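You operate a simulated robot arm through the tools that you are given. There is no shell and no other tool.

You are at the controls of a simulated robot arm. One attempt, no reset.

Task
Wax a patch on the toe of the black shoe.
Fine: wax it on the framed black pad and leave it there; use the dauber, put it back and close the wax tin. Set down upright: teal dauber. A coat counts when it lies all over at full strength: go over it till it gets no stronger.

The check looks at the end state, three seconds after you hand in, the way a careful person would. Anything else that was tipped, shoved, dropped, spilled or broken makes it a failure.

Robot
A 6-joint arm with a two-finger parallel gripper, fixed in place. Base frame: the origin is at the foot of the arm, x ahead of it, y to its left, z up; the work surface is at about z = 0.74. Units: m, rad, N and s.
With the tool pointing down near the work surface it reaches from about 0.26 to 0.68 m from the base axis. Its first joint turns from -1.152 to 1.152 rad. Payload 2.9 kg.
Tool frame: the origin (TCP) lies between the finger pads and is the grasp point; the fingertips stand 0.03 m ahead of it; z points along the fingers, y is the line along which they close. Largest opening 0.11 m; finger width 0.02, thickness 0.01; the body of the gripper, 0.048 by 0.112 m, starts 0.055 m behind the TCP.
Orientation is told as [roll, pitch, yaw] about the base's x, y, z axes, in that order, counted from this pose: with the fingers straight down and closing along the base's y, the tool's x points along the base's -x, its y along +y and its z along -z.

Tools
- The arm moves only by the tool arm_command. Its argument "plan" is a list of rows, each a list of 7 numbers: the shift along the tool's x, y, z in m, then the turn, a rotation vector about the tool's x, y, z in degrees, then the gripper command, from -1 (shut) to 1 (fully open), values between in proportion. In form: [[x, y, z, wx, wy, wz, jaw], ...]. A call has 1 to 20 rows; each row is the pose to reach, as a shift and turn from the pose commanded when the call began, along the tool's axes at that moment. Rows are played at 5 a second. More than 0.05 m and 0.15 rad between two rows, or a gripper value outside its range, and nothing of the call is played. A pose out of reach is approached as far as the arm can. The call stops where the force on the tool passes 40 N (or 10 N more than at its start, if that is more) or the arm is blocked; 0.2 s more then pass. The fingers move at their own pace (about 0.108 m/s each) and stop on an object; they squeeze with about 24 N. The grip force told is the motor's: it shows also when the fingers shut on nothing. Time passes only in rows, and 0.2 s behind the last, so rows that repeat a pose let the fingers close. The reply holds the time, the measured pose of the TCP, the force on the tool along the base axes, the opening and the grip force, in the units named above and with some noise, with the torque about the TCP (base axes, N m) and any sound that the robot's microphone picked up, and new pictures: "show" is both (left out), scene, wrist or none.
- Cameras (640 x 400 px; columns grow to the right, rows downward): "scene" is fixed at [0.0703, 0.4289, 1.3808]; the picture's right is [-0.83, -0.56, 0.00], its down [-0.34, 0.50, -0.80] and it looks along [0.45, -0.66, -0.60] (base axes); focal length 352 px, centre (320, 200). "wrist" rides on the gripper at [0.072, 0.017, -0.103] in the tool frame; the picture's right is [-0.23, 0.97, 0.00], its down [-0.76, -0.18, -0.62] and it looks along [-0.61, -0.14, 0.78] (tool axes); focal length 222 px, centre (320, 200). There is no depth. A picture from a camera that has moved, and an enlarged one, comes with that camera's place and axes in the base frame and with its lens.
- zoom(camera, box): a new picture of the part [left, top, right, bottom] of that camera's present view, enlarged. It takes no simulated time.
- job_done(): hands the job in; it is judged then, once.

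Places have to be worked out from the pictures, the camera data and where the tool is seen. Open the gripper and draw the arm clear of the work before you hand the job in, unless the task says otherwise.

The tools are called after ">>>" as name(argument=value, ...) on one line, values as JSON. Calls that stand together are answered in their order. arm_command: Moves the arm, as the interface text tells. Its arguments: {"type":"object","properties":{"plan":{"type":"array"},"show":{"type":"string","enum":["both","scene","wrist","none"]}},"required":["plan"]} The other tools are called the same way: zoom (camera, box) takes an enlarged picture of a part of a camera's view; job_done () hands the job in.

At the start:

```text
time: 0.0
tcp_pos: [0.4977, -0.124, 1.0205]
tool_rot: [0.001, 0.001, 0.0]
contact_force: [0.0, 0.5, -0.8]
moment: [0.02, 0.01, -0.02]
gripper_width: 0.1101
gripper_force: 0.1
```

scene: 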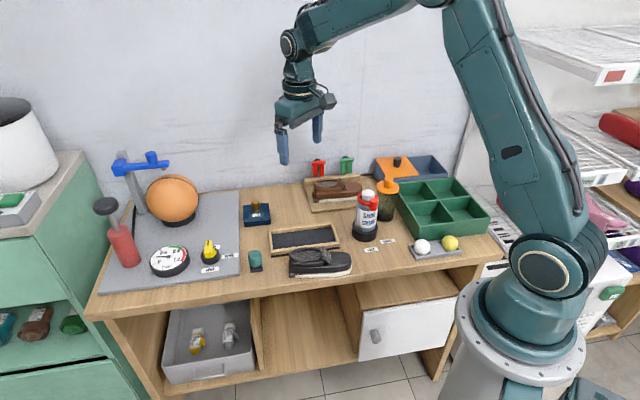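
wrist: 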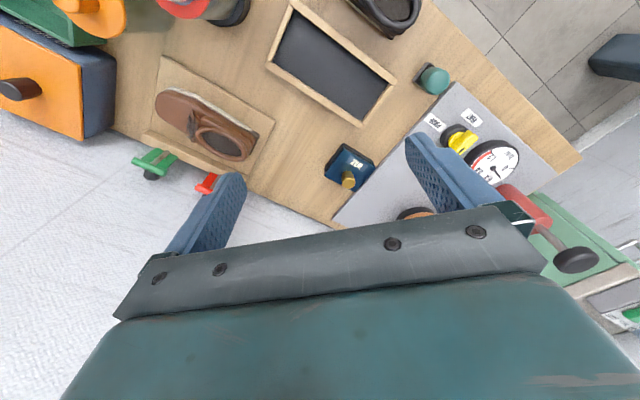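

I start by looking closer at the bench to identify the wax tin, the dauber, the shoe and the framed pad.

>>> zoom(camera="scene", box=[220, 170, 380, 290])

>>> zoom(camera="scene", box=[340, 140, 500, 270])

>>> zoom(camera="scene", box=[90, 140, 280, 290])

>>> zoom(camera="wrist", box=[240, 0, 480, 200])

```text
3.33 times, centred on (300, 230) of scene
camera zoom: at [0.0703, 0.4289, 1.3808], right [-0.83, -0.56, 0.0], down [-0.34, 0.5, -0.8], along [0.45, -0.66, -0.6], focal length 1172 px, centre (387, 100)
```

zoom: 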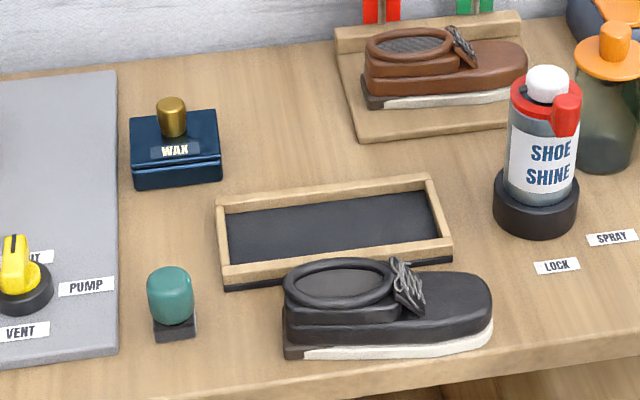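

```text
3.08 times, centred on (420, 205) of scene
camera zoom: at [0.0703, 0.4289, 1.3808], right [-0.83, -0.56, 0.0], down [-0.34, 0.5, -0.8], along [0.45, -0.66, -0.6], focal length 1082 px, centre (12, 185)
```

zoom: 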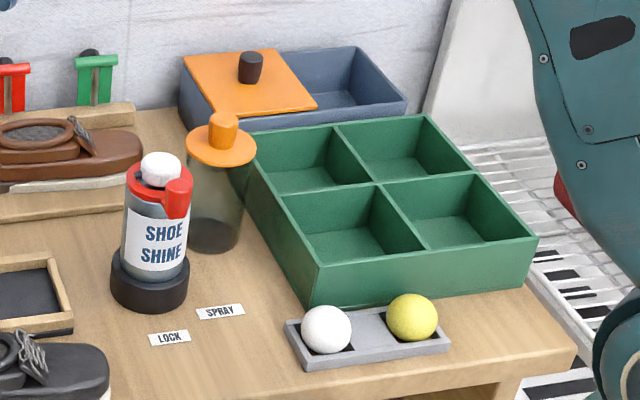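

```text
2.67 times, centred on (185, 215) of scene
camera zoom: at [0.0703, 0.4289, 1.3808], right [-0.83, -0.56, 0.0], down [-0.34, 0.5, -0.8], along [0.45, -0.66, -0.6], focal length 937 px, centre (680, 160)
```

zoom: 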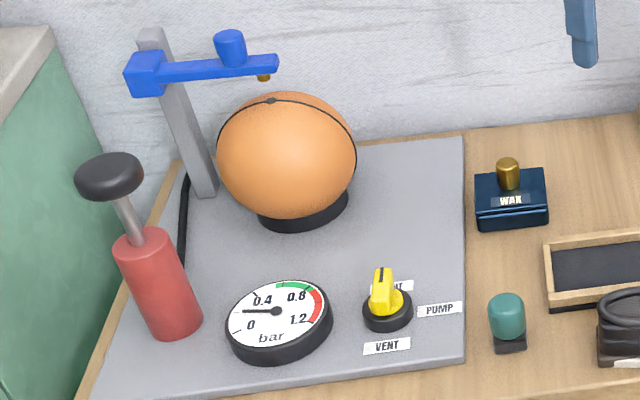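

```text
2.00 times, centred on (360, 100) of wrist
camera zoom: at [0.4246, -0.1089, 1.123], right [0.23, 0.97, 0.0], down [0.76, -0.18, 0.62], along [0.61, -0.14, -0.78], focal length 444 px, centre (240, 400)
```

zoom: 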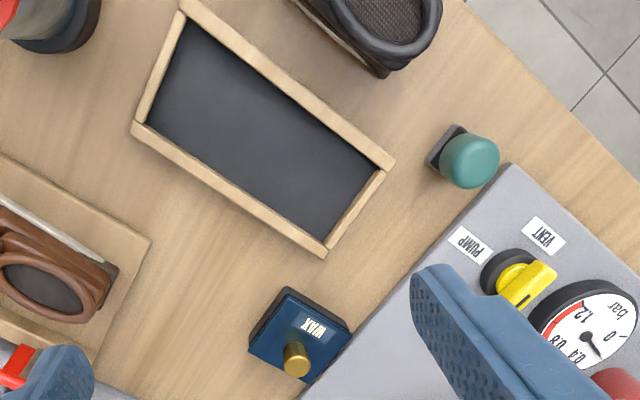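

The dauber stands at about (0.52, 0.035), the wax tin at about (0.652, -0.108) turned some 42°, the pad's centre at about (0.489, -0.108), and the black shoe runs from heel (0.44, 0.01) to toe (0.33, -0.08). I pull the arm back high above the bench for a better wrist view.

>>> arm_command(plan=[[0.04, 0, 0, 0, 0, 0, 1], [0.08, 0, 0, 0, 0, 0, 1], [0.12, 0, 0, 0, 0, 0, 1], [0.16, 0, 0, 0, 0, 0, 1], [0.2, 0, 0, 0, 0, 0, 1], [0.2, 0, 0, 0, 0, 0, 1]])

```text
time: 1.4
tcp_pos: [0.296, -0.1231, 1.0199]
tool_rot: [-0.001, 0.0, 0.0]
contact_force: [1.0, -0.1, 0.7]
moment: [0.01, -0.03, -0.01]
gripper_width: 0.1101
gripper_force: 0.0
camera wrist: at [0.2244, -0.1073, 1.1222], right [0.23, 0.97, 0.0], down [0.76, -0.18, 0.62], along [0.61, -0.14, -0.78], focal length 222 px, centre (320, 200)
```

scene: 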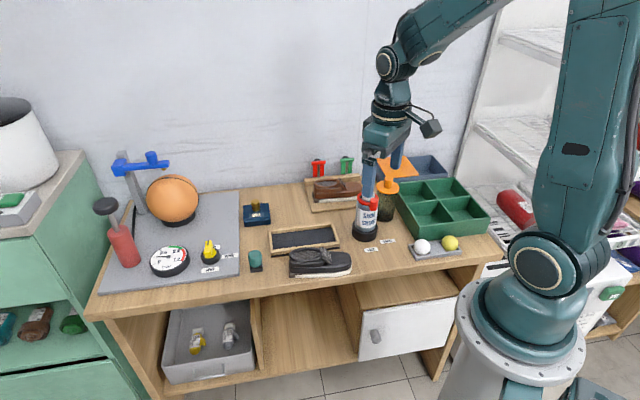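
wrist: 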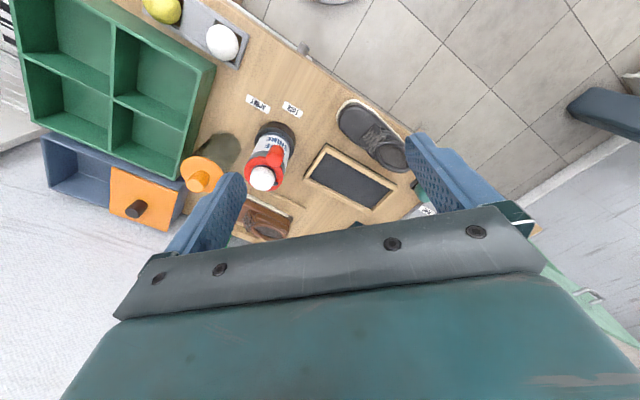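

The shoe and pad are both in the wrist view now; I enlarge them to measure.

>>> zoom(camera="wrist", box=[290, 80, 430, 230])

>>> zoom(camera="scene", box=[260, 215, 370, 285])

```text
2.67 times, centred on (360, 155) of wrist
camera zoom: at [0.2244, -0.1073, 1.1222], right [0.23, 0.97, 0.0], down [0.76, -0.18, 0.62], along [0.61, -0.14, -0.78], focal length 592 px, centre (213, 320)
```

zoom: 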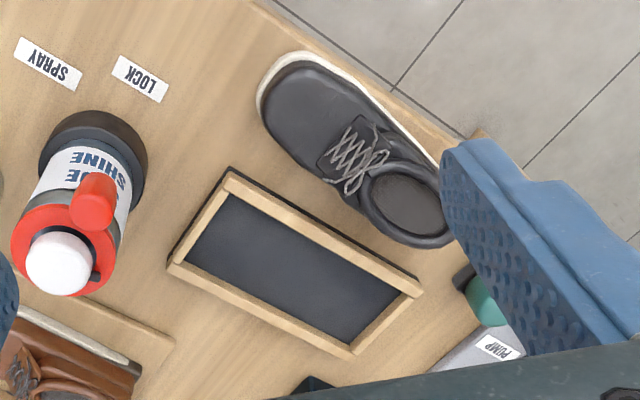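

```text
5.71 times, centred on (315, 250) of scene
camera zoom: at [0.0703, 0.4289, 1.3808], right [-0.83, -0.56, 0.0], down [-0.34, 0.5, -0.8], along [0.45, -0.66, -0.6], focal length 2009 px, centre (349, -86)
```

zoom: 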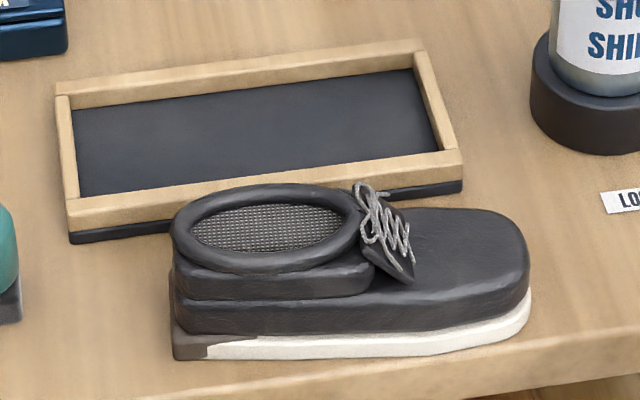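

The shoe seems to lie at about 35–40° and the pad at 44°, so the shoe must be turned a bit to fit inside the frame (inner about 0.16 × 0.067). I go lower and to the left to measure both better.

>>> arm_command(plan=[[0, 0.027, 0.033, 0, 0, 0, 1], [0, 0.054, 0.066, 0, 0, 0, 1], [0, 0.081, 0.099, 0, 0, 0, 1], [0, 0.081, 0.099, 0, 0, 0, 1]], show="wrist")

```text
time: 2.4
tcp_pos: [0.298, -0.0438, 0.9229]
tool_rot: [0.0, -0.001, 0.001]
contact_force: [0.5, 0.4, -0.1]
moment: [-0.03, -0.03, 0.0]
gripper_width: 0.1101
gripper_force: 0.1
camera wrist: at [0.2256, -0.0287, 1.0252], right [0.23, 0.97, 0.0], down [0.76, -0.18, 0.62], along [0.61, -0.14, -0.78], focal length 222 px, centre (320, 200)
```

wrist: 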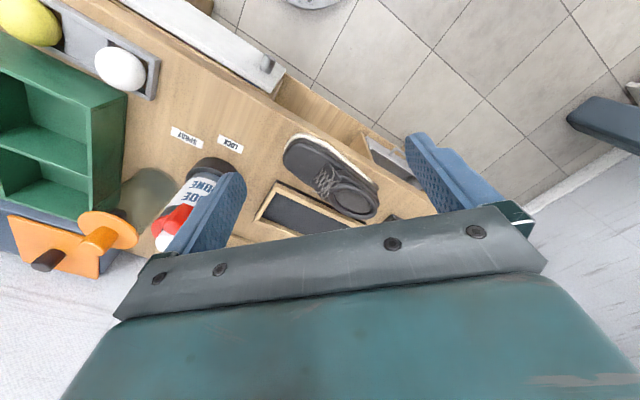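

The shoe lies near the view's middle now; I enlarge it.

>>> zoom(camera="wrist", box=[240, 120, 400, 245])

```text
3.20 times, centred on (320, 182) of wrist
camera zoom: at [0.2256, -0.0287, 1.0252], right [0.23, 0.97, 0.0], down [0.76, -0.18, 0.62], along [0.61, -0.14, -0.78], focal length 711 px, centre (320, 256)
```

zoom: 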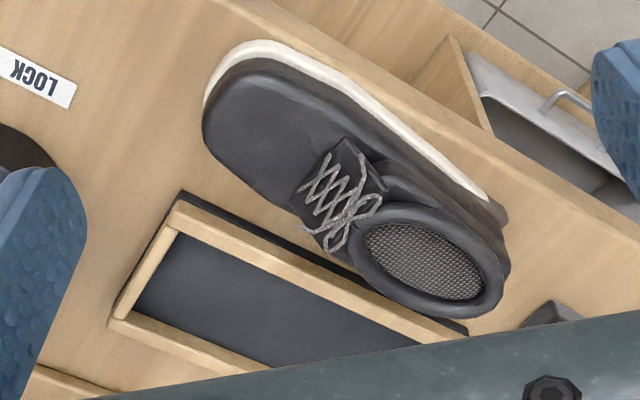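

Shoe: centre ≈ (0.395, -0.049), axis ≈ 35.6°, 0.15 × 0.052 m, top ≈ 0.79; pad centre ≈ (0.4855, -0.103), 44.5°. I move above a grasp point slightly behind the shoe's middle, turning the jaws across it, opened to 0.08 m to stay off the frame.

>>> arm_command(plan=[[-0.023, 0.0014, 0.0, 0, 0, -7.12, 0.4545], [-0.046, 0.0028, 0.0, 0, 0, -14.24, 0.4545], [-0.069, 0.0042, 0.01, 0, 0, -21.36, 0.4545], [-0.092, 0.0056, 0.03, 0, 0, -28.48, 0.4545], [-0.113, 0.0068, 0.053, 0, 0, -35.6, 0.4545], [-0.113, 0.0068, 0.053, 0, 0, -35.6, 0.4545]])

```text
time: 3.8
tcp_pos: [0.4119, -0.0336, 0.8666]
tool_rot: [-0.001, 0.0, 0.622]
contact_force: [0.3, -0.1, 0.0]
moment: [-0.03, -0.03, 0.0]
gripper_width: 0.08
gripper_force: 0.1
camera wrist: at [0.3426, -0.0653, 0.969], right [-0.38, 0.92, 0.0], down [0.72, 0.3, 0.62], along [0.58, 0.24, -0.78], focal length 222 px, centre (320, 200)
```

scene: 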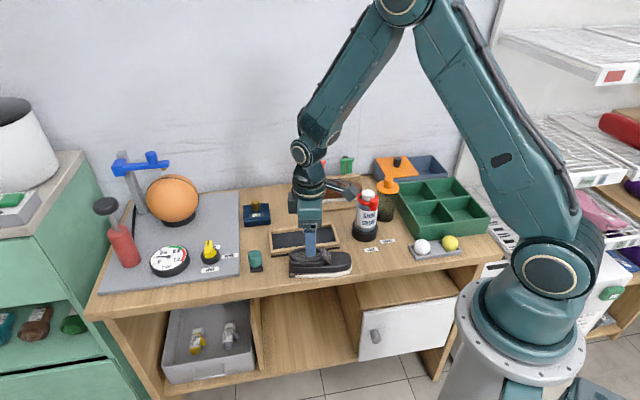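
wrist: 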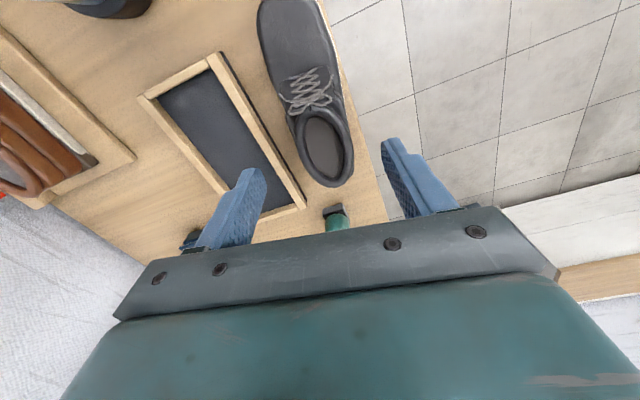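

I check alignment of the fingers to the shoe in enlargement.

>>> zoom(camera="wrist", box=[140, 0, 460, 240])

>>> zoom(camera="scene", box=[250, 180, 380, 290])

```text
1.67 times, centred on (300, 120) of wrist
camera zoom: at [0.3426, -0.0653, 0.969], right [-0.38, 0.92, 0.0], down [0.72, 0.3, 0.62], along [0.58, 0.24, -0.78], focal length 370 px, centre (353, 333)
```

zoom: 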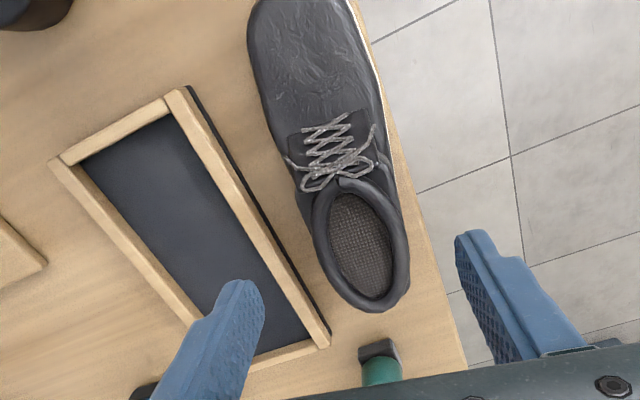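

```text
3.64 times, centred on (315, 235) of scene
camera zoom: at [0.0703, 0.4289, 1.3808], right [-0.83, -0.56, 0.0], down [-0.34, 0.5, -0.8], along [0.45, -0.66, -0.6], focal length 1278 px, centre (338, 73)
```

zoom: 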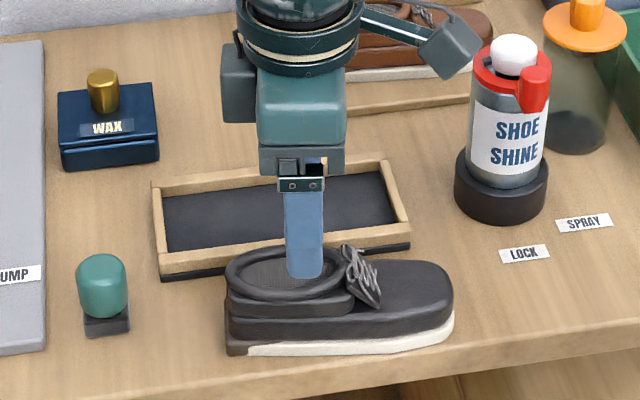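

The shoe is parallel to the tool's x axis within ~1.5° and centred between the fingers; I descend to TCP z ≈ 0.79 (fingertips just above the frame height) and close.

>>> arm_command(plan=[[0, 0, 0.03, 0, 0, 0, 0.4545], [0, 0, 0.06, 0, 0, 0, 0.4545], [0, 0, 0.0765, 0, 0, 0, 0.4545], [0, 0, 0.0765, 0, 0, 0, 0.4545], [0, 0, 0.0765, 0, 0, 0, -0.2], [0, 0, 0.0765, 0, 0, 0, -0.5], [0, 0, 0.0765, 0, 0, 0, -0.5]])

```text
time: 5.4
tcp_pos: [0.4097, -0.0358, 0.7904]
tool_rot: [0.0, 0.0, 0.622]
contact_force: [-0.2, -0.3, -0.6]
moment: [0.01, -0.02, -0.02]
gripper_width: 0.0521
gripper_force: 23.8
camera wrist: at [0.3417, -0.0664, 0.8935], right [-0.38, 0.92, 0.0], down [0.72, 0.3, 0.62], along [0.58, 0.24, -0.78], focal length 222 px, centre (320, 200)
```

scene: 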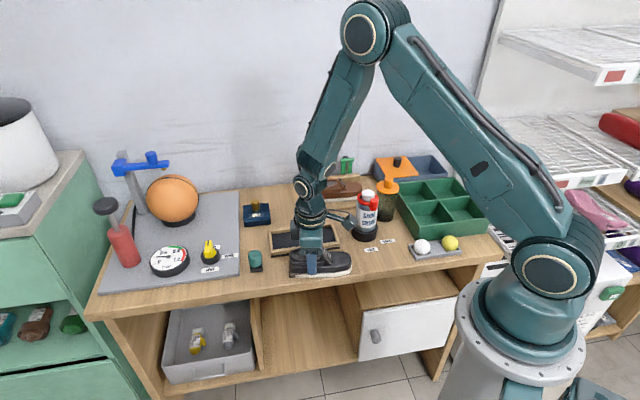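
wrist: 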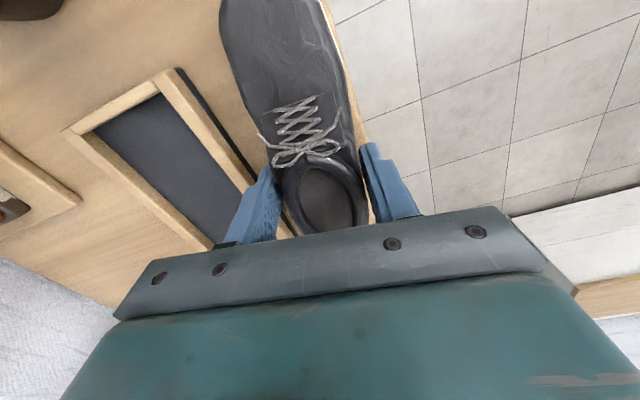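

The fingers hold the shoe at 0.052 m with full grip. I lift 0.05 m straight up.

>>> arm_command(plan=[[0, 0, -0.015, 0, 0, 0, -0.5], [0, 0, -0.035, 0, 0, 0, -0.5], [0, 0, -0.055, 0, 0, 0, -0.5], [0, 0, -0.055, 0, 0, 0, -0.5]])

>>> zoom(camera="scene", box=[240, 180, 380, 290])

>>> zoom(camera="wrist", box=[60, 0, 420, 240])

```text
time: 6.4
tcp_pos: [0.411, -0.0365, 0.8468]
tool_rot: [0.0, -0.003, 0.621]
contact_force: [0.1, -0.1, -0.8]
moment: [0.03, 0.02, 0.01]
gripper_width: 0.0523
gripper_force: 23.9
camera wrist: at [0.3411, -0.0663, 0.949], right [-0.38, 0.92, 0.0], down [0.72, 0.3, 0.62], along [0.58, 0.24, -0.78], focal length 222 px, centre (320, 200)
```

scene: 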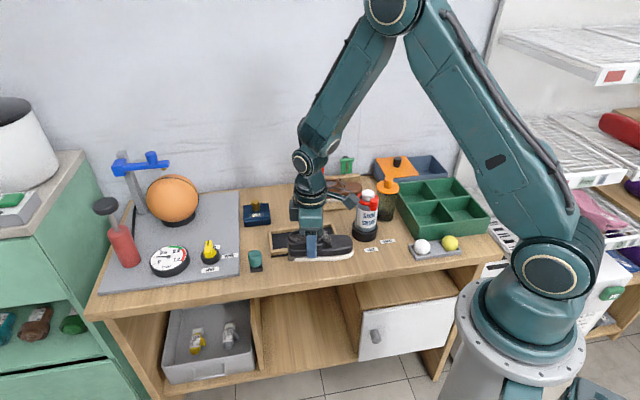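
wrist: 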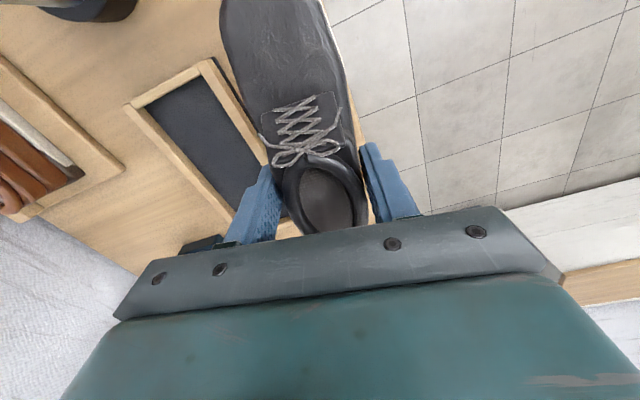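

```text
3.64 times, centred on (310, 235) of scene
camera zoom: at [0.0703, 0.4289, 1.3808], right [-0.83, -0.56, 0.0], down [-0.34, 0.5, -0.8], along [0.45, -0.66, -0.6], focal length 1278 px, centre (356, 73)
```

zoom: 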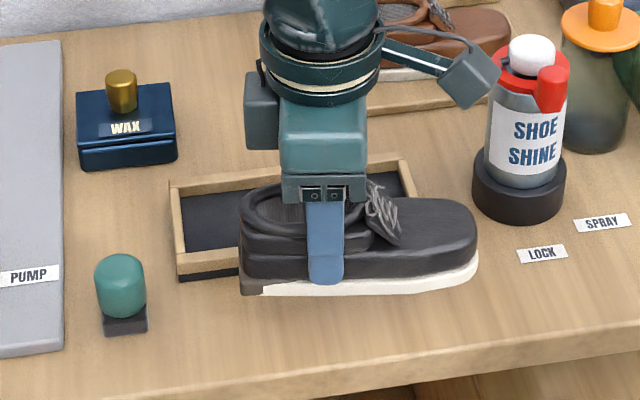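

```text
1.67 times, centred on (240, 120) of wrist
camera zoom: at [0.3411, -0.0663, 0.949], right [-0.38, 0.92, 0.0], down [0.72, 0.3, 0.62], along [0.58, 0.24, -0.78], focal length 370 px, centre (453, 333)
```

zoom: 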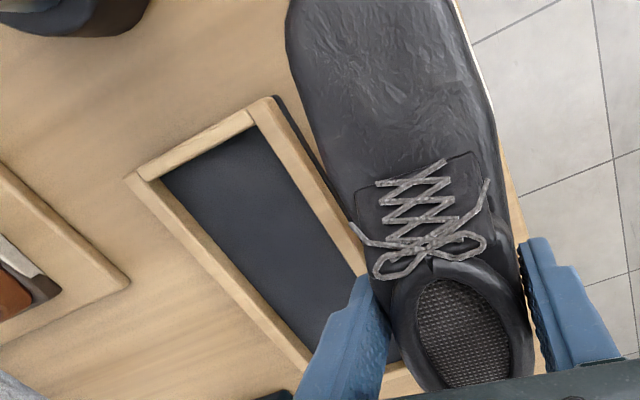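

The shoe hangs level. I shift it over the pad and turn 8.9° to match the frame, still about 0.04 m above it, and look again.

>>> arm_command(plan=[[-0.0134, -0.0316, 0, 0, 0, -3, -0.5], [-0.0268, -0.0633, 0, 0, 0, -6, -0.5], [-0.0402, -0.0949, 0, 0, 0, -8.9, -0.5], [-0.0402, -0.0949, 0, 0, 0, -8.9, -0.5], [-0.0402, -0.0949, 0, 0, 0, -8.9, -0.5]])

>>> zoom(camera="scene", box=[240, 180, 380, 290])

>>> zoom(camera="wrist", box=[100, 0, 460, 240])

```text
time: 7.6
tcp_pos: [0.5005, -0.0906, 0.8467]
tool_rot: [0.001, -0.001, 0.776]
contact_force: [0.5, 0.2, -1.1]
moment: [-0.01, -0.01, 0.01]
gripper_width: 0.052
gripper_force: 23.9
camera wrist: at [0.437, -0.1317, 0.9499], right [-0.52, 0.85, 0.0], down [0.67, 0.41, 0.62], along [0.53, 0.32, -0.78], focal length 222 px, centre (320, 200)
```

scene: 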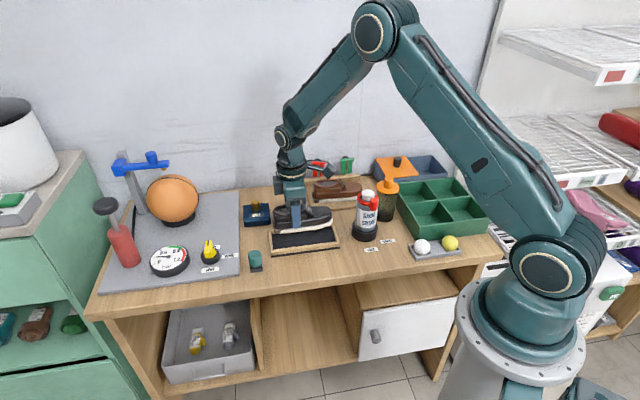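
wrist: 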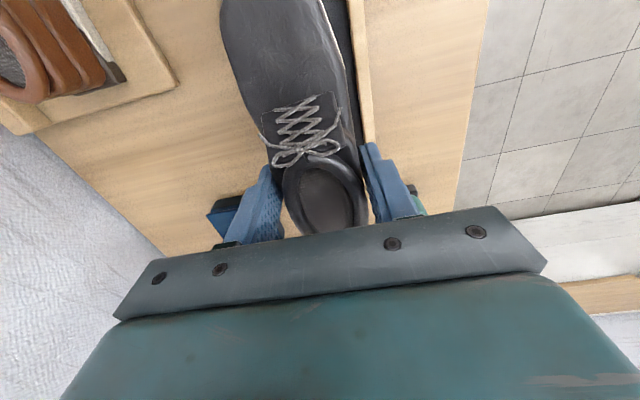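

```text
3.64 times, centred on (310, 235) of scene
camera zoom: at [0.0704, 0.4289, 1.3808], right [-0.83, -0.56, 0.0], down [-0.34, 0.5, -0.8], along [0.45, -0.66, -0.6], focal length 1278 px, centre (356, 73)
```

zoom: 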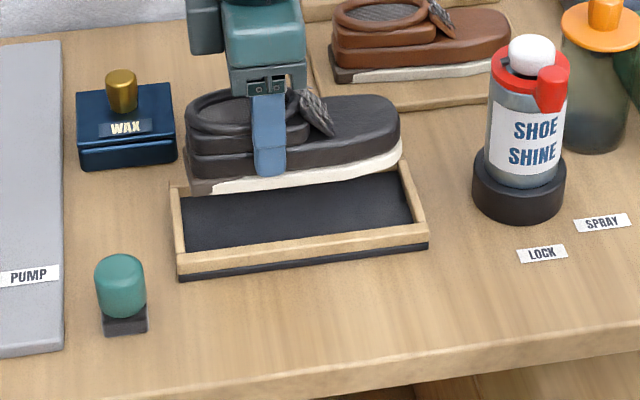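

```text
1.67 times, centred on (280, 120) of wrist
camera zoom: at [0.437, -0.1317, 0.9499], right [-0.52, 0.85, 0.0], down [0.67, 0.41, 0.62], along [0.53, 0.32, -0.78], focal length 370 px, centre (387, 333)
```

zoom: 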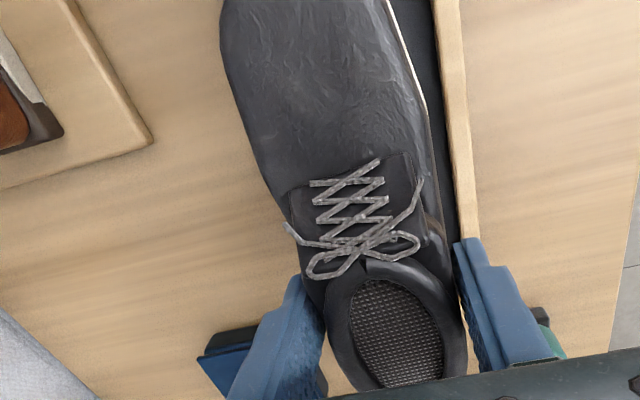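

The frame's rail is parallel to the shoe within ~1°; the shoe needs about 3 mm toward the heel and 3 mm toward the camera-side rail. I apply that while lowering 0.03 m to just above the frame, then look again.

>>> arm_command(plan=[[-0.003, 0.003, 0.0, 0, 0, -0.7, -0.5], [-0.003, 0.003, 0.015, 0, 0, -0.7, -0.5], [-0.003, 0.003, 0.03, 0, 0, -0.7, -0.5], [-0.003, 0.003, 0.03, 0, 0, -0.7, -0.5]])

>>> zoom(camera="scene", box=[250, 190, 360, 270])

>>> zoom(camera="wrist", box=[100, 0, 460, 240])

```text
time: 8.6
tcp_pos: [0.4993, -0.084, 0.8172]
tool_rot: [0.0, -0.001, 0.789]
contact_force: [-0.4, 0.3, -0.6]
moment: [0.02, -0.02, 0.06]
gripper_width: 0.052
gripper_force: 24.3
camera wrist: at [0.4366, -0.126, 0.9195], right [-0.53, 0.85, 0.0], down [0.66, 0.42, 0.62], along [0.53, 0.33, -0.78], focal length 222 px, centre (320, 200)
```

scene: 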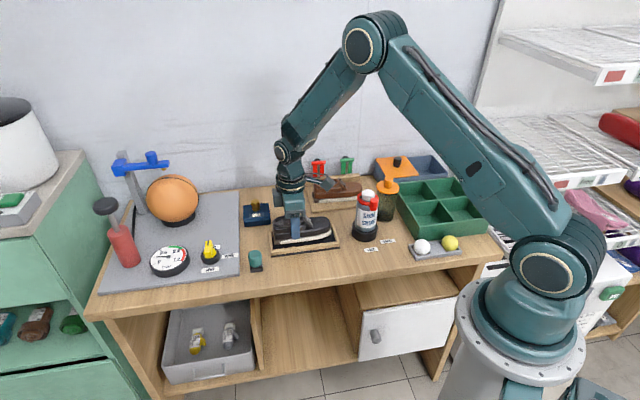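
wrist: 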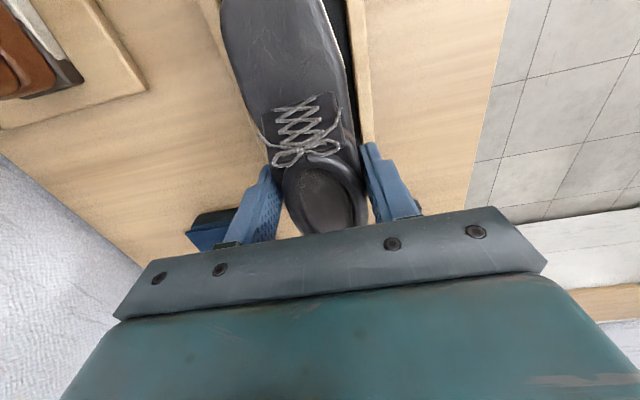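

```text
5.00 times, centred on (305, 230) of scene
camera zoom: at [0.0703, 0.4289, 1.3808], right [-0.83, -0.56, 0.0], down [-0.34, 0.5, -0.8], along [0.45, -0.66, -0.6], focal length 1758 px, centre (395, 50)
```

zoom: 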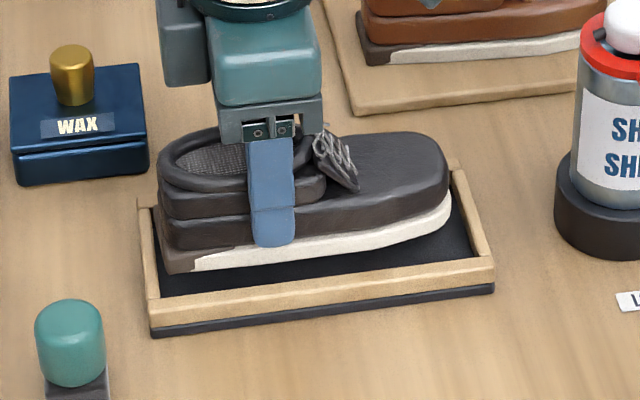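

```text
1.67 times, centred on (280, 120) of wrist
camera zoom: at [0.4366, -0.126, 0.9195], right [-0.53, 0.85, 0.0], down [0.66, 0.42, 0.62], along [0.53, 0.33, -0.78], focal length 370 px, centre (387, 333)
```

zoom: 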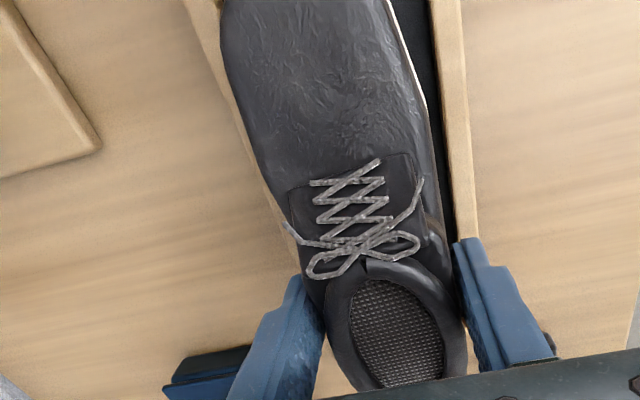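

Both rails now are equally far from the shoe's axis and it is centred lengthwise. I lower it toward the mat.

>>> arm_command(plan=[[0, 0, 0.008, 0, 0, 0, -0.5], [0, 0, 0.014, 0, 0, 0, -0.5], [0, 0, 0.017, 0, 0, 0, -0.5], [0, 0, 0.017, 0, 0, 0, -0.5]], show="scene")

>>> zoom(camera="scene", box=[250, 190, 360, 270])

```text
time: 9.6
tcp_pos: [0.4982, -0.0853, 0.7984]
tool_rot: [0.0, 0.001, 0.788]
contact_force: [-0.3, -1.1, -0.7]
moment: [0.02, -0.02, 0.0]
gripper_width: 0.052
gripper_force: 24.0
```

scene: 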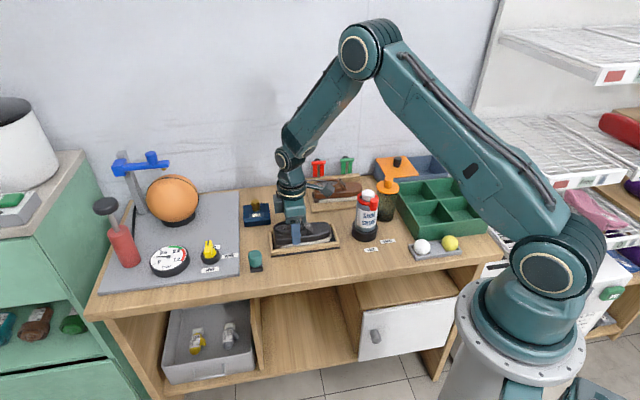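

```text
5.00 times, centred on (305, 230) of scene
camera zoom: at [0.0703, 0.4289, 1.3808], right [-0.83, -0.56, 0.0], down [-0.34, 0.5, -0.8], along [0.45, -0.66, -0.6], focal length 1758 px, centre (395, 50)
```

zoom: 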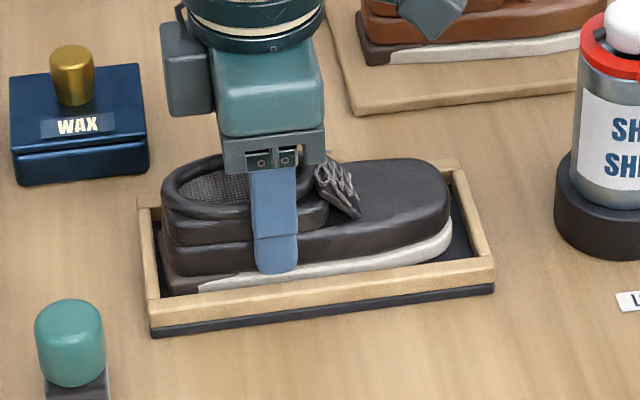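

It is inside the frame, just short of the mat. I lower in 1 mm steps until the reading shows contact.

>>> arm_command(plan=[[0, 0, 0.001, 0, 0, 0, -0.5], [0, 0, 0.002, 0, 0, 0, -0.5], [0, 0, 0.003, 0, 0, 0, -0.5], [0, 0, 0.003, 0, 0, 0, -0.5]], show="none")

>>> zoom(camera="scene", box=[250, 190, 360, 270])

```text
time: 10.6
tcp_pos: [0.4976, -0.0843, 0.7982]
tool_rot: [0.0, -0.004, 0.792]
contact_force: [-5.9, 13.5, 29.3]
moment: [0.0, 0.53, -0.01]
gripper_width: 0.0517
gripper_force: 23.7
```

```text
5.00 times, centred on (305, 230) of scene
camera zoom: at [0.0697, 0.4292, 1.3807], right [-0.83, -0.56, 0.0], down [-0.34, 0.49, -0.8], along [0.45, -0.66, -0.6], focal length 1758 px, centre (395, 50)
```

zoom: 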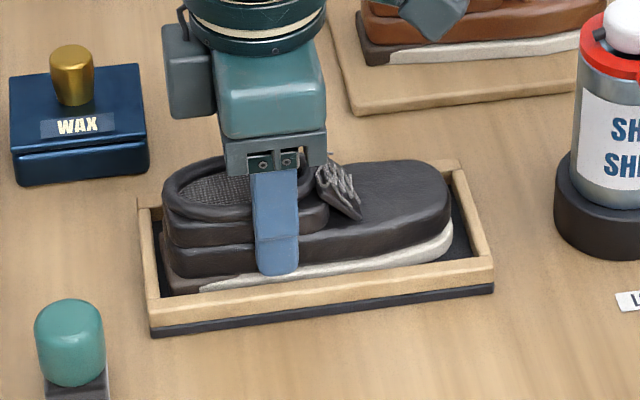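

Contact: 29 N upward at z ≈ 0.798, matching the mat's height. I ease off 2.5 mm, open the fingers moderately and rise.

>>> arm_command(plan=[[0, 0, -0.002, 0, 0, 0, -0.5], [0, 0, -0.002, 0, 0, 0, -0.5], [0, 0, -0.002, 0, 0, 0, 0.2], [0, 0, -0.002, 0, 0, 0, 0.2], [0, 0, -0.02, 0, 0, 0, 0.2], [0, 0, -0.05, 0, 0, 0, 0.2], [0, 0, -0.09, 0, 0, 0, 0.2], [0, 0, -0.09, 0, 0, 0, 0.2]])

>>> zoom(camera="scene", box=[230, 190, 360, 280])

>>> zoom(camera="wrist", box=[140, 0, 460, 240])

```text
time: 12.4
tcp_pos: [0.4994, -0.0812, 0.8867]
tool_rot: [-0.001, -0.001, 0.789]
contact_force: [-0.2, -0.5, 0.6]
moment: [-0.02, 0.03, -0.03]
gripper_width: 0.066
gripper_force: 0.0
camera wrist: at [0.4365, -0.1229, 0.9908], right [-0.53, 0.85, 0.0], down [0.66, 0.42, 0.62], along [0.53, 0.33, -0.78], focal length 222 px, centre (320, 200)
```

scene: 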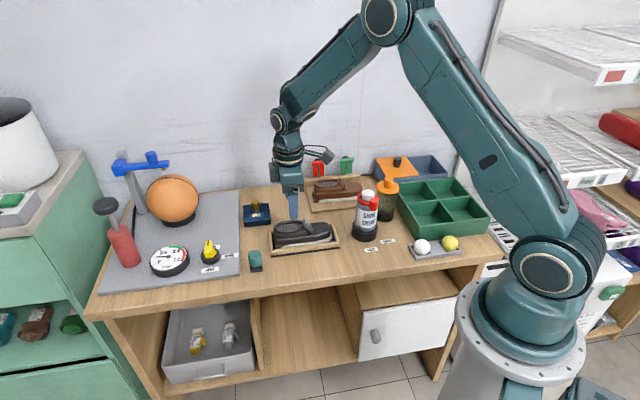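
wrist: 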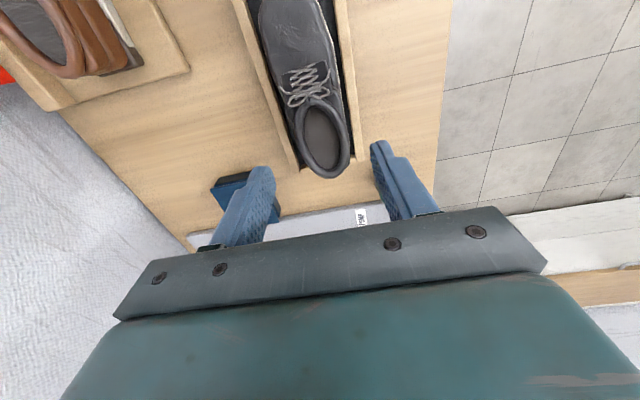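

```text
4.44 times, centred on (295, 235) of scene
camera zoom: at [0.0703, 0.4289, 1.3808], right [-0.83, -0.56, 0.0], down [-0.34, 0.5, -0.8], along [0.45, -0.66, -0.6], focal length 1562 px, centre (431, 44)
```

zoom: 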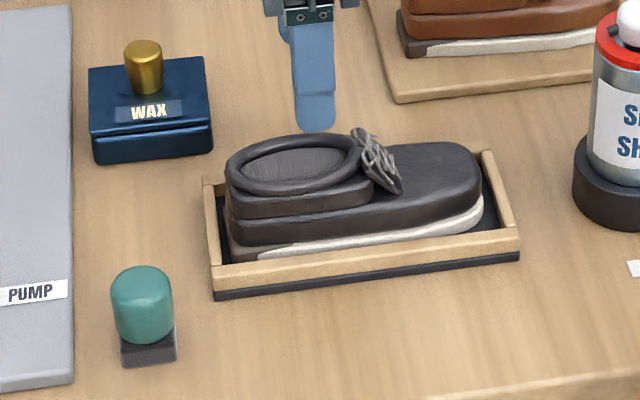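

```text
1.67 times, centred on (300, 120) of wrist
camera zoom: at [0.4365, -0.1229, 0.9908], right [-0.53, 0.85, 0.0], down [0.66, 0.42, 0.62], along [0.53, 0.33, -0.78], focal length 370 px, centre (353, 333)
```

zoom: 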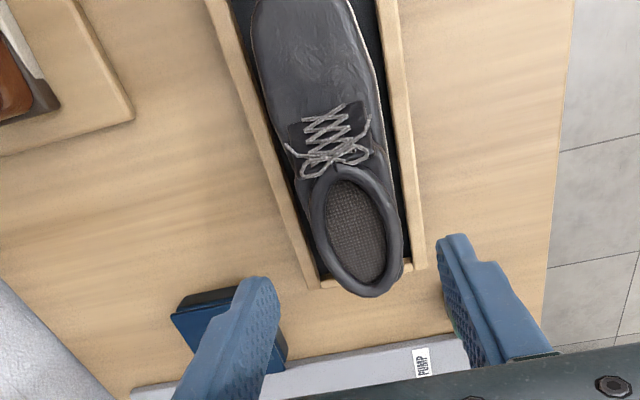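

The shoe now sits flat on the pad within the frame. Next the tin: I move above its knob at (0.652, -0.108) with the same yaw and look.

>>> arm_command(plan=[[-0.0231, -0.0311, 0, 0, 0, 0, 0.2], [-0.0462, -0.0622, 0, 0, 0, 0, 0.2], [-0.0693, -0.0933, 0, 0, 0, 0, 0.2], [-0.0923, -0.1244, 0, 0, 0, 0, 0.2], [-0.0923, -0.1244, 0, 0, 0, 0, 0.2]])

>>> zoom(camera="wrist", box=[200, 20, 440, 220])

>>> zoom(camera="scene", box=[220, 160, 340, 250])

```text
time: 13.6
tcp_pos: [0.6513, -0.1075, 0.8868]
tool_rot: [0.002, 0.0, 0.788]
contact_force: [0.0, -0.8, 0.6]
moment: [0.0, 0.02, -0.05]
gripper_width: 0.0659
gripper_force: 0.1
camera wrist: at [0.5889, -0.1479, 0.9887], right [-0.53, 0.85, 0.0], down [0.66, 0.42, 0.62], along [0.53, 0.33, -0.78], focal length 222 px, centre (320, 200)
```

scene: 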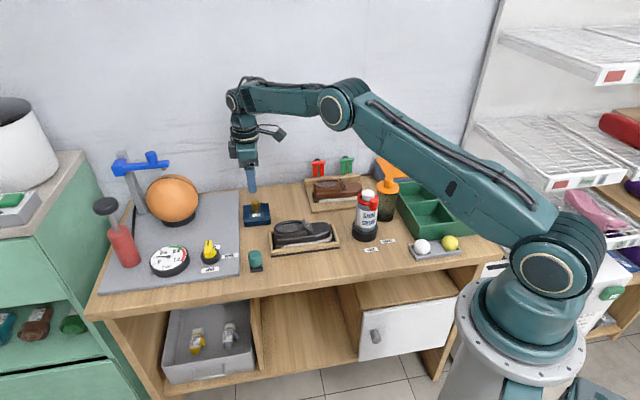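
wrist: 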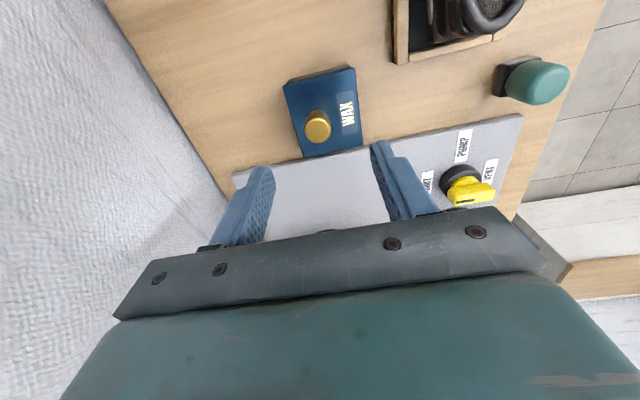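

```text
2.00 times, centred on (320, 120) of wrist
camera zoom: at [0.5889, -0.1479, 0.9887], right [-0.53, 0.85, 0.0], down [0.66, 0.42, 0.62], along [0.53, 0.33, -0.78], focal length 444 px, centre (320, 360)
```

zoom: 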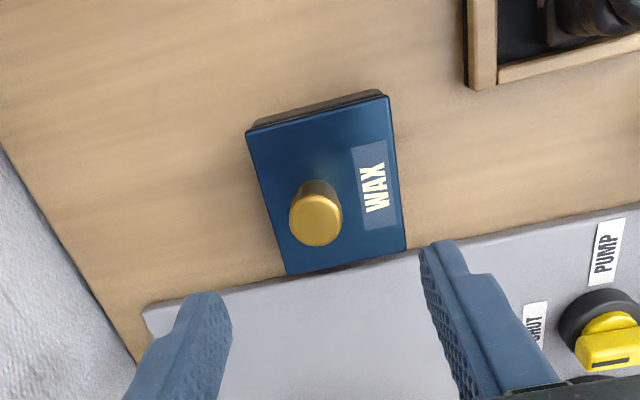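

```text
4.44 times, centred on (280, 205) of scene
camera zoom: at [0.0703, 0.4289, 1.3808], right [-0.83, -0.56, 0.0], down [-0.34, 0.5, -0.8], along [0.45, -0.66, -0.6], focal length 1562 px, centre (498, 178)
```

zoom: 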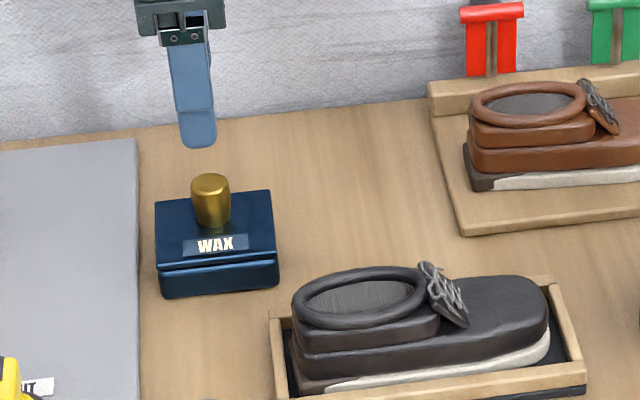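

The knob is straight below the TCP. I descend so the fingertips stop just above the lid and close on the knob.

>>> arm_command(plan=[[0, 0, 0.03, 0, 0, 0, 0.2], [0, 0, 0.06, 0, 0, 0, 0.2], [0, 0, 0.075, 0, 0, 0, 0.2], [0, 0, 0.084, 0, 0, 0, 0.2], [0, 0, 0.084, 0, 0, 0, 0.2], [0, 0, 0.084, 0, 0, 0, -0.4], [0, 0, 0.084, 0, 0, 0, -1], [0, 0, 0.084, 0, 0, 0, -1]])

>>> zoom(camera="scene", box=[220, 160, 340, 250])

```text
time: 15.4
tcp_pos: [0.6528, -0.1073, 0.8025]
tool_rot: [-0.002, 0.001, 0.785]
contact_force: [5.7, -5.6, -3.4]
moment: [0.17, -0.33, 0.03]
gripper_width: 0.0231
gripper_force: 44.8
camera wrist: at [0.5897, -0.1492, 0.9061], right [-0.53, 0.85, 0.0], down [0.66, 0.41, 0.62], along [0.53, 0.33, -0.78], focal length 222 px, centre (320, 200)
```

scene: 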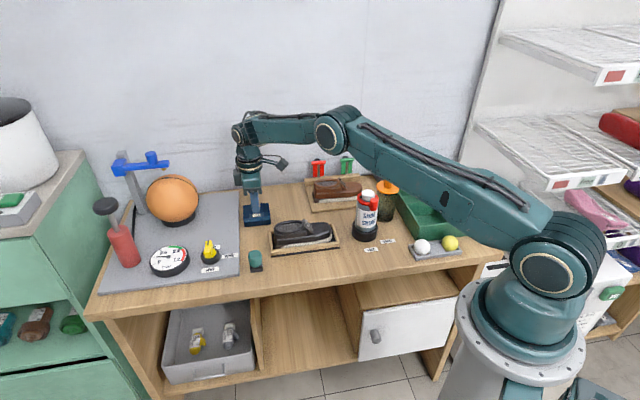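
wrist: 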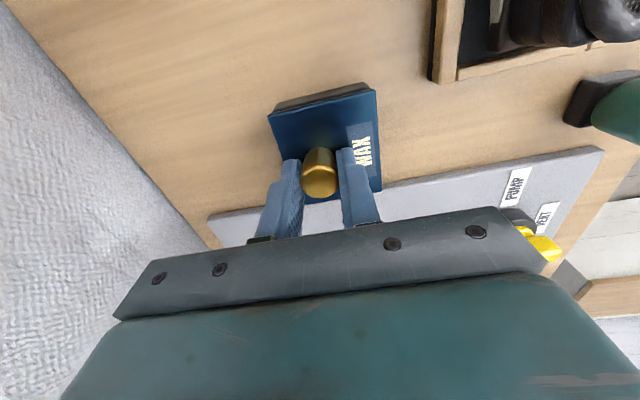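

```text
4.44 times, centred on (280, 205) of scene
camera zoom: at [0.0705, 0.4288, 1.3808], right [-0.83, -0.56, 0.0], down [-0.34, 0.5, -0.8], along [0.45, -0.66, -0.6], focal length 1562 px, centre (498, 178)
```

zoom: 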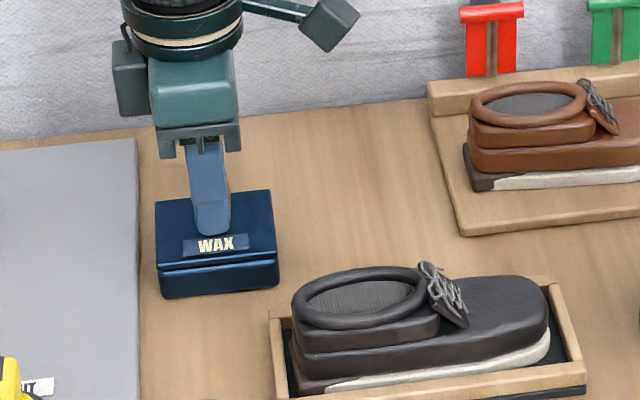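

The knob is held (0.023 m). I lift gently in small steps, watching the force for a hinge or a stuck lid.

>>> arm_command(plan=[[0, 0, -0.003, 0, 0, 0, -1], [0, 0, -0.006, 0, 0, 0, -1], [0, 0, -0.01, 0, 0, 0, -1], [0, 0, -0.01, 0, 0, 0, -1]])

>>> zoom(camera="scene", box=[220, 160, 340, 250])

```text
time: 16.0
tcp_pos: [0.6516, -0.1093, 0.8032]
tool_rot: [0.001, 0.002, 0.783]
contact_force: [4.3, -4.6, -4.9]
moment: [-0.13, 0.06, 0.06]
gripper_width: 0.0231
gripper_force: 45.2
stopped in row 2: the force on the tool passed its limit at 44 N (the readings are from after the stop); the commanded pose is now the measured one
camera wrist: at [0.5878, -0.1509, 0.9065], right [-0.53, 0.85, 0.0], down [0.67, 0.41, 0.62], along [0.53, 0.33, -0.78], focal length 222 px, centre (320, 200)
```

scene: 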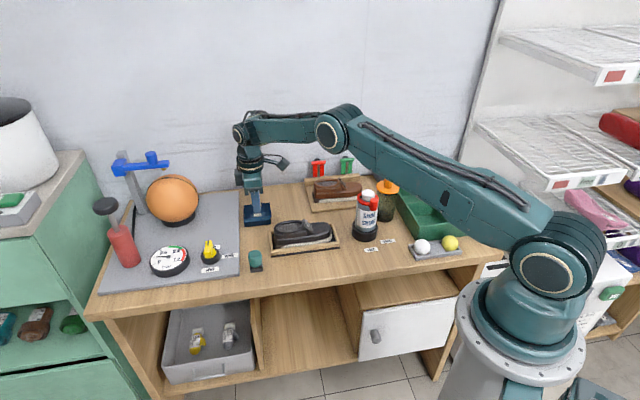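
wrist: 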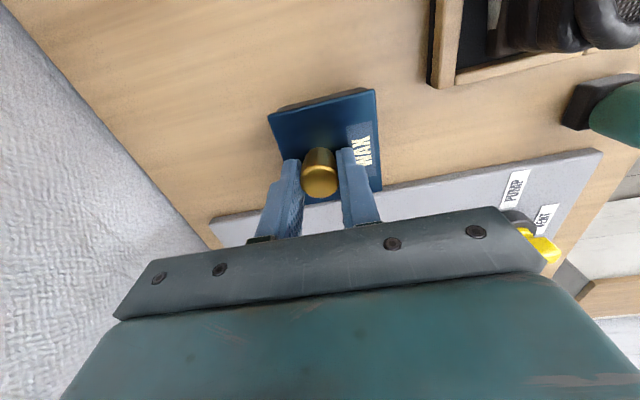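

```text
4.44 times, centred on (280, 205) of scene
camera zoom: at [0.0705, 0.4288, 1.3808], right [-0.83, -0.56, 0.0], down [-0.34, 0.5, -0.8], along [0.45, -0.66, -0.6], focal length 1562 px, centre (498, 178)
```

zoom: 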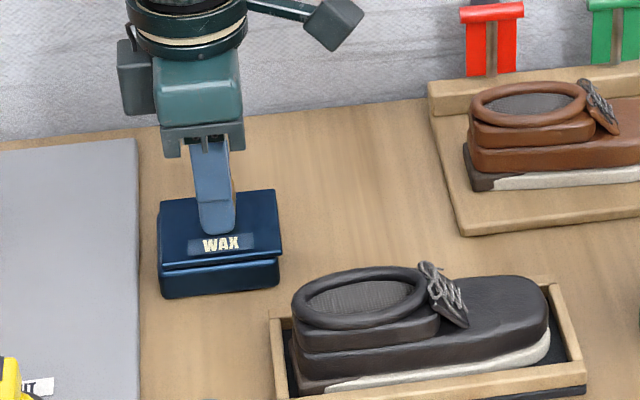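

Straight pulling met over 40 N and the lid didn't rise; but in the picture the lid seems to have slid a few pixels on the body. I enlarge to see how the lid is guided.

>>> zoom(camera="wrist", box=[240, 60, 400, 210])

>>> zoom(camera="scene", box=[235, 190, 285, 235])

```text
2.67 times, centred on (320, 135) of wrist
camera zoom: at [0.5878, -0.1509, 0.9065], right [-0.53, 0.85, 0.0], down [0.67, 0.41, 0.62], along [0.53, 0.33, -0.78], focal length 592 px, centre (320, 373)
```

zoom: 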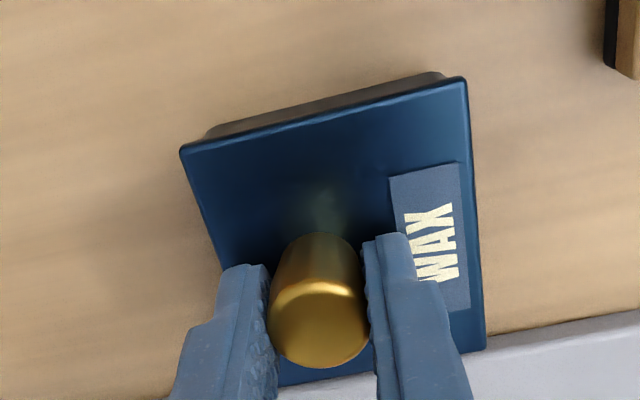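

```text
8.89 times, centred on (260, 212) of scene
camera zoom: at [0.0705, 0.4288, 1.3808], right [-0.83, -0.56, 0.0], down [-0.34, 0.5, -0.8], along [0.45, -0.66, -0.6], focal length 3125 px, centre (853, 89)
```

zoom: 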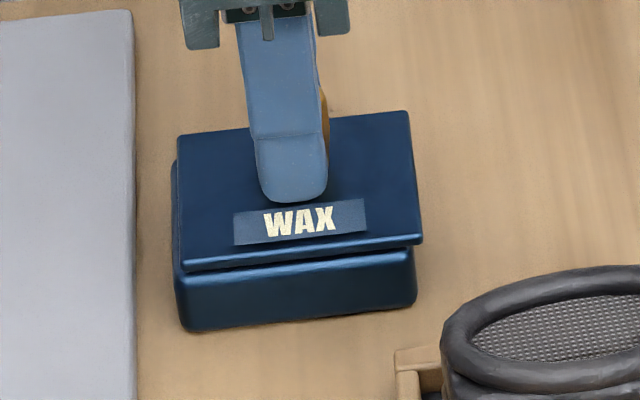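

The lid has slid about 2–3 mm toward the scene's right relative to the body, so it seems to be a sliding lid running along the tool's +x. I slide it 15 mm that way.

>>> arm_command(plan=[[0.003, 0, 0, 0, 0, 0, -1], [0.007, 0, 0, 0, 0, 0, -1], [0.011, 0, 0, 0, 0, 0, -1], [0.015, 0, 0, 0, 0, 0, -1], [0.015, 0, 0, 0, 0, 0, -1]], show="scene")

>>> zoom(camera="scene", box=[235, 190, 285, 235])

>>> zoom(camera="wrist", box=[240, 60, 400, 210])

```text
time: 17.2
tcp_pos: [0.6403, -0.1212, 0.8032]
tool_rot: [0.001, 0.001, 0.783]
contact_force: [6.8, -6.2, -8.7]
moment: [0.29, -0.43, 0.07]
gripper_width: 0.0228
gripper_force: 45.1
```

scene: 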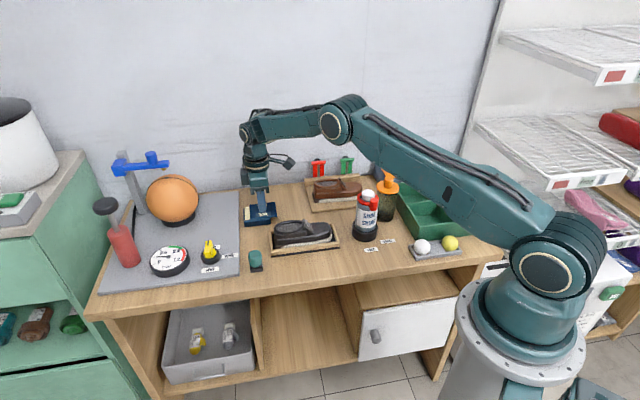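

```text
8.89 times, centred on (260, 212) of scene
camera zoom: at [0.0706, 0.4287, 1.3809], right [-0.83, -0.56, 0.0], down [-0.34, 0.5, -0.8], along [0.45, -0.66, -0.6], focal length 3125 px, centre (853, 89)
```

zoom: 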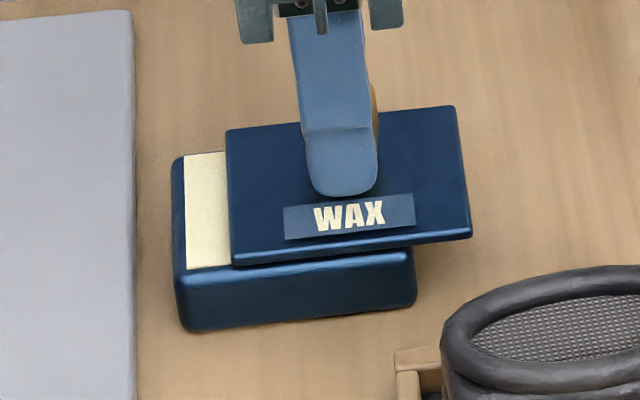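

```text
2.67 times, centred on (320, 135) of wrist
camera zoom: at [0.5772, -0.1618, 0.9066], right [-0.53, 0.85, 0.0], down [0.67, 0.41, 0.62], along [0.53, 0.33, -0.78], focal length 592 px, centre (320, 373)
```

zoom: 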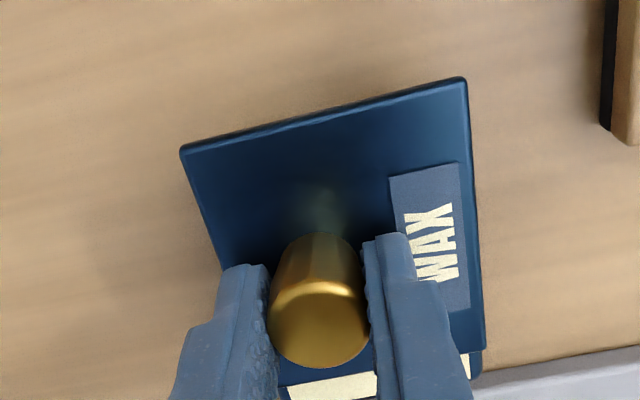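

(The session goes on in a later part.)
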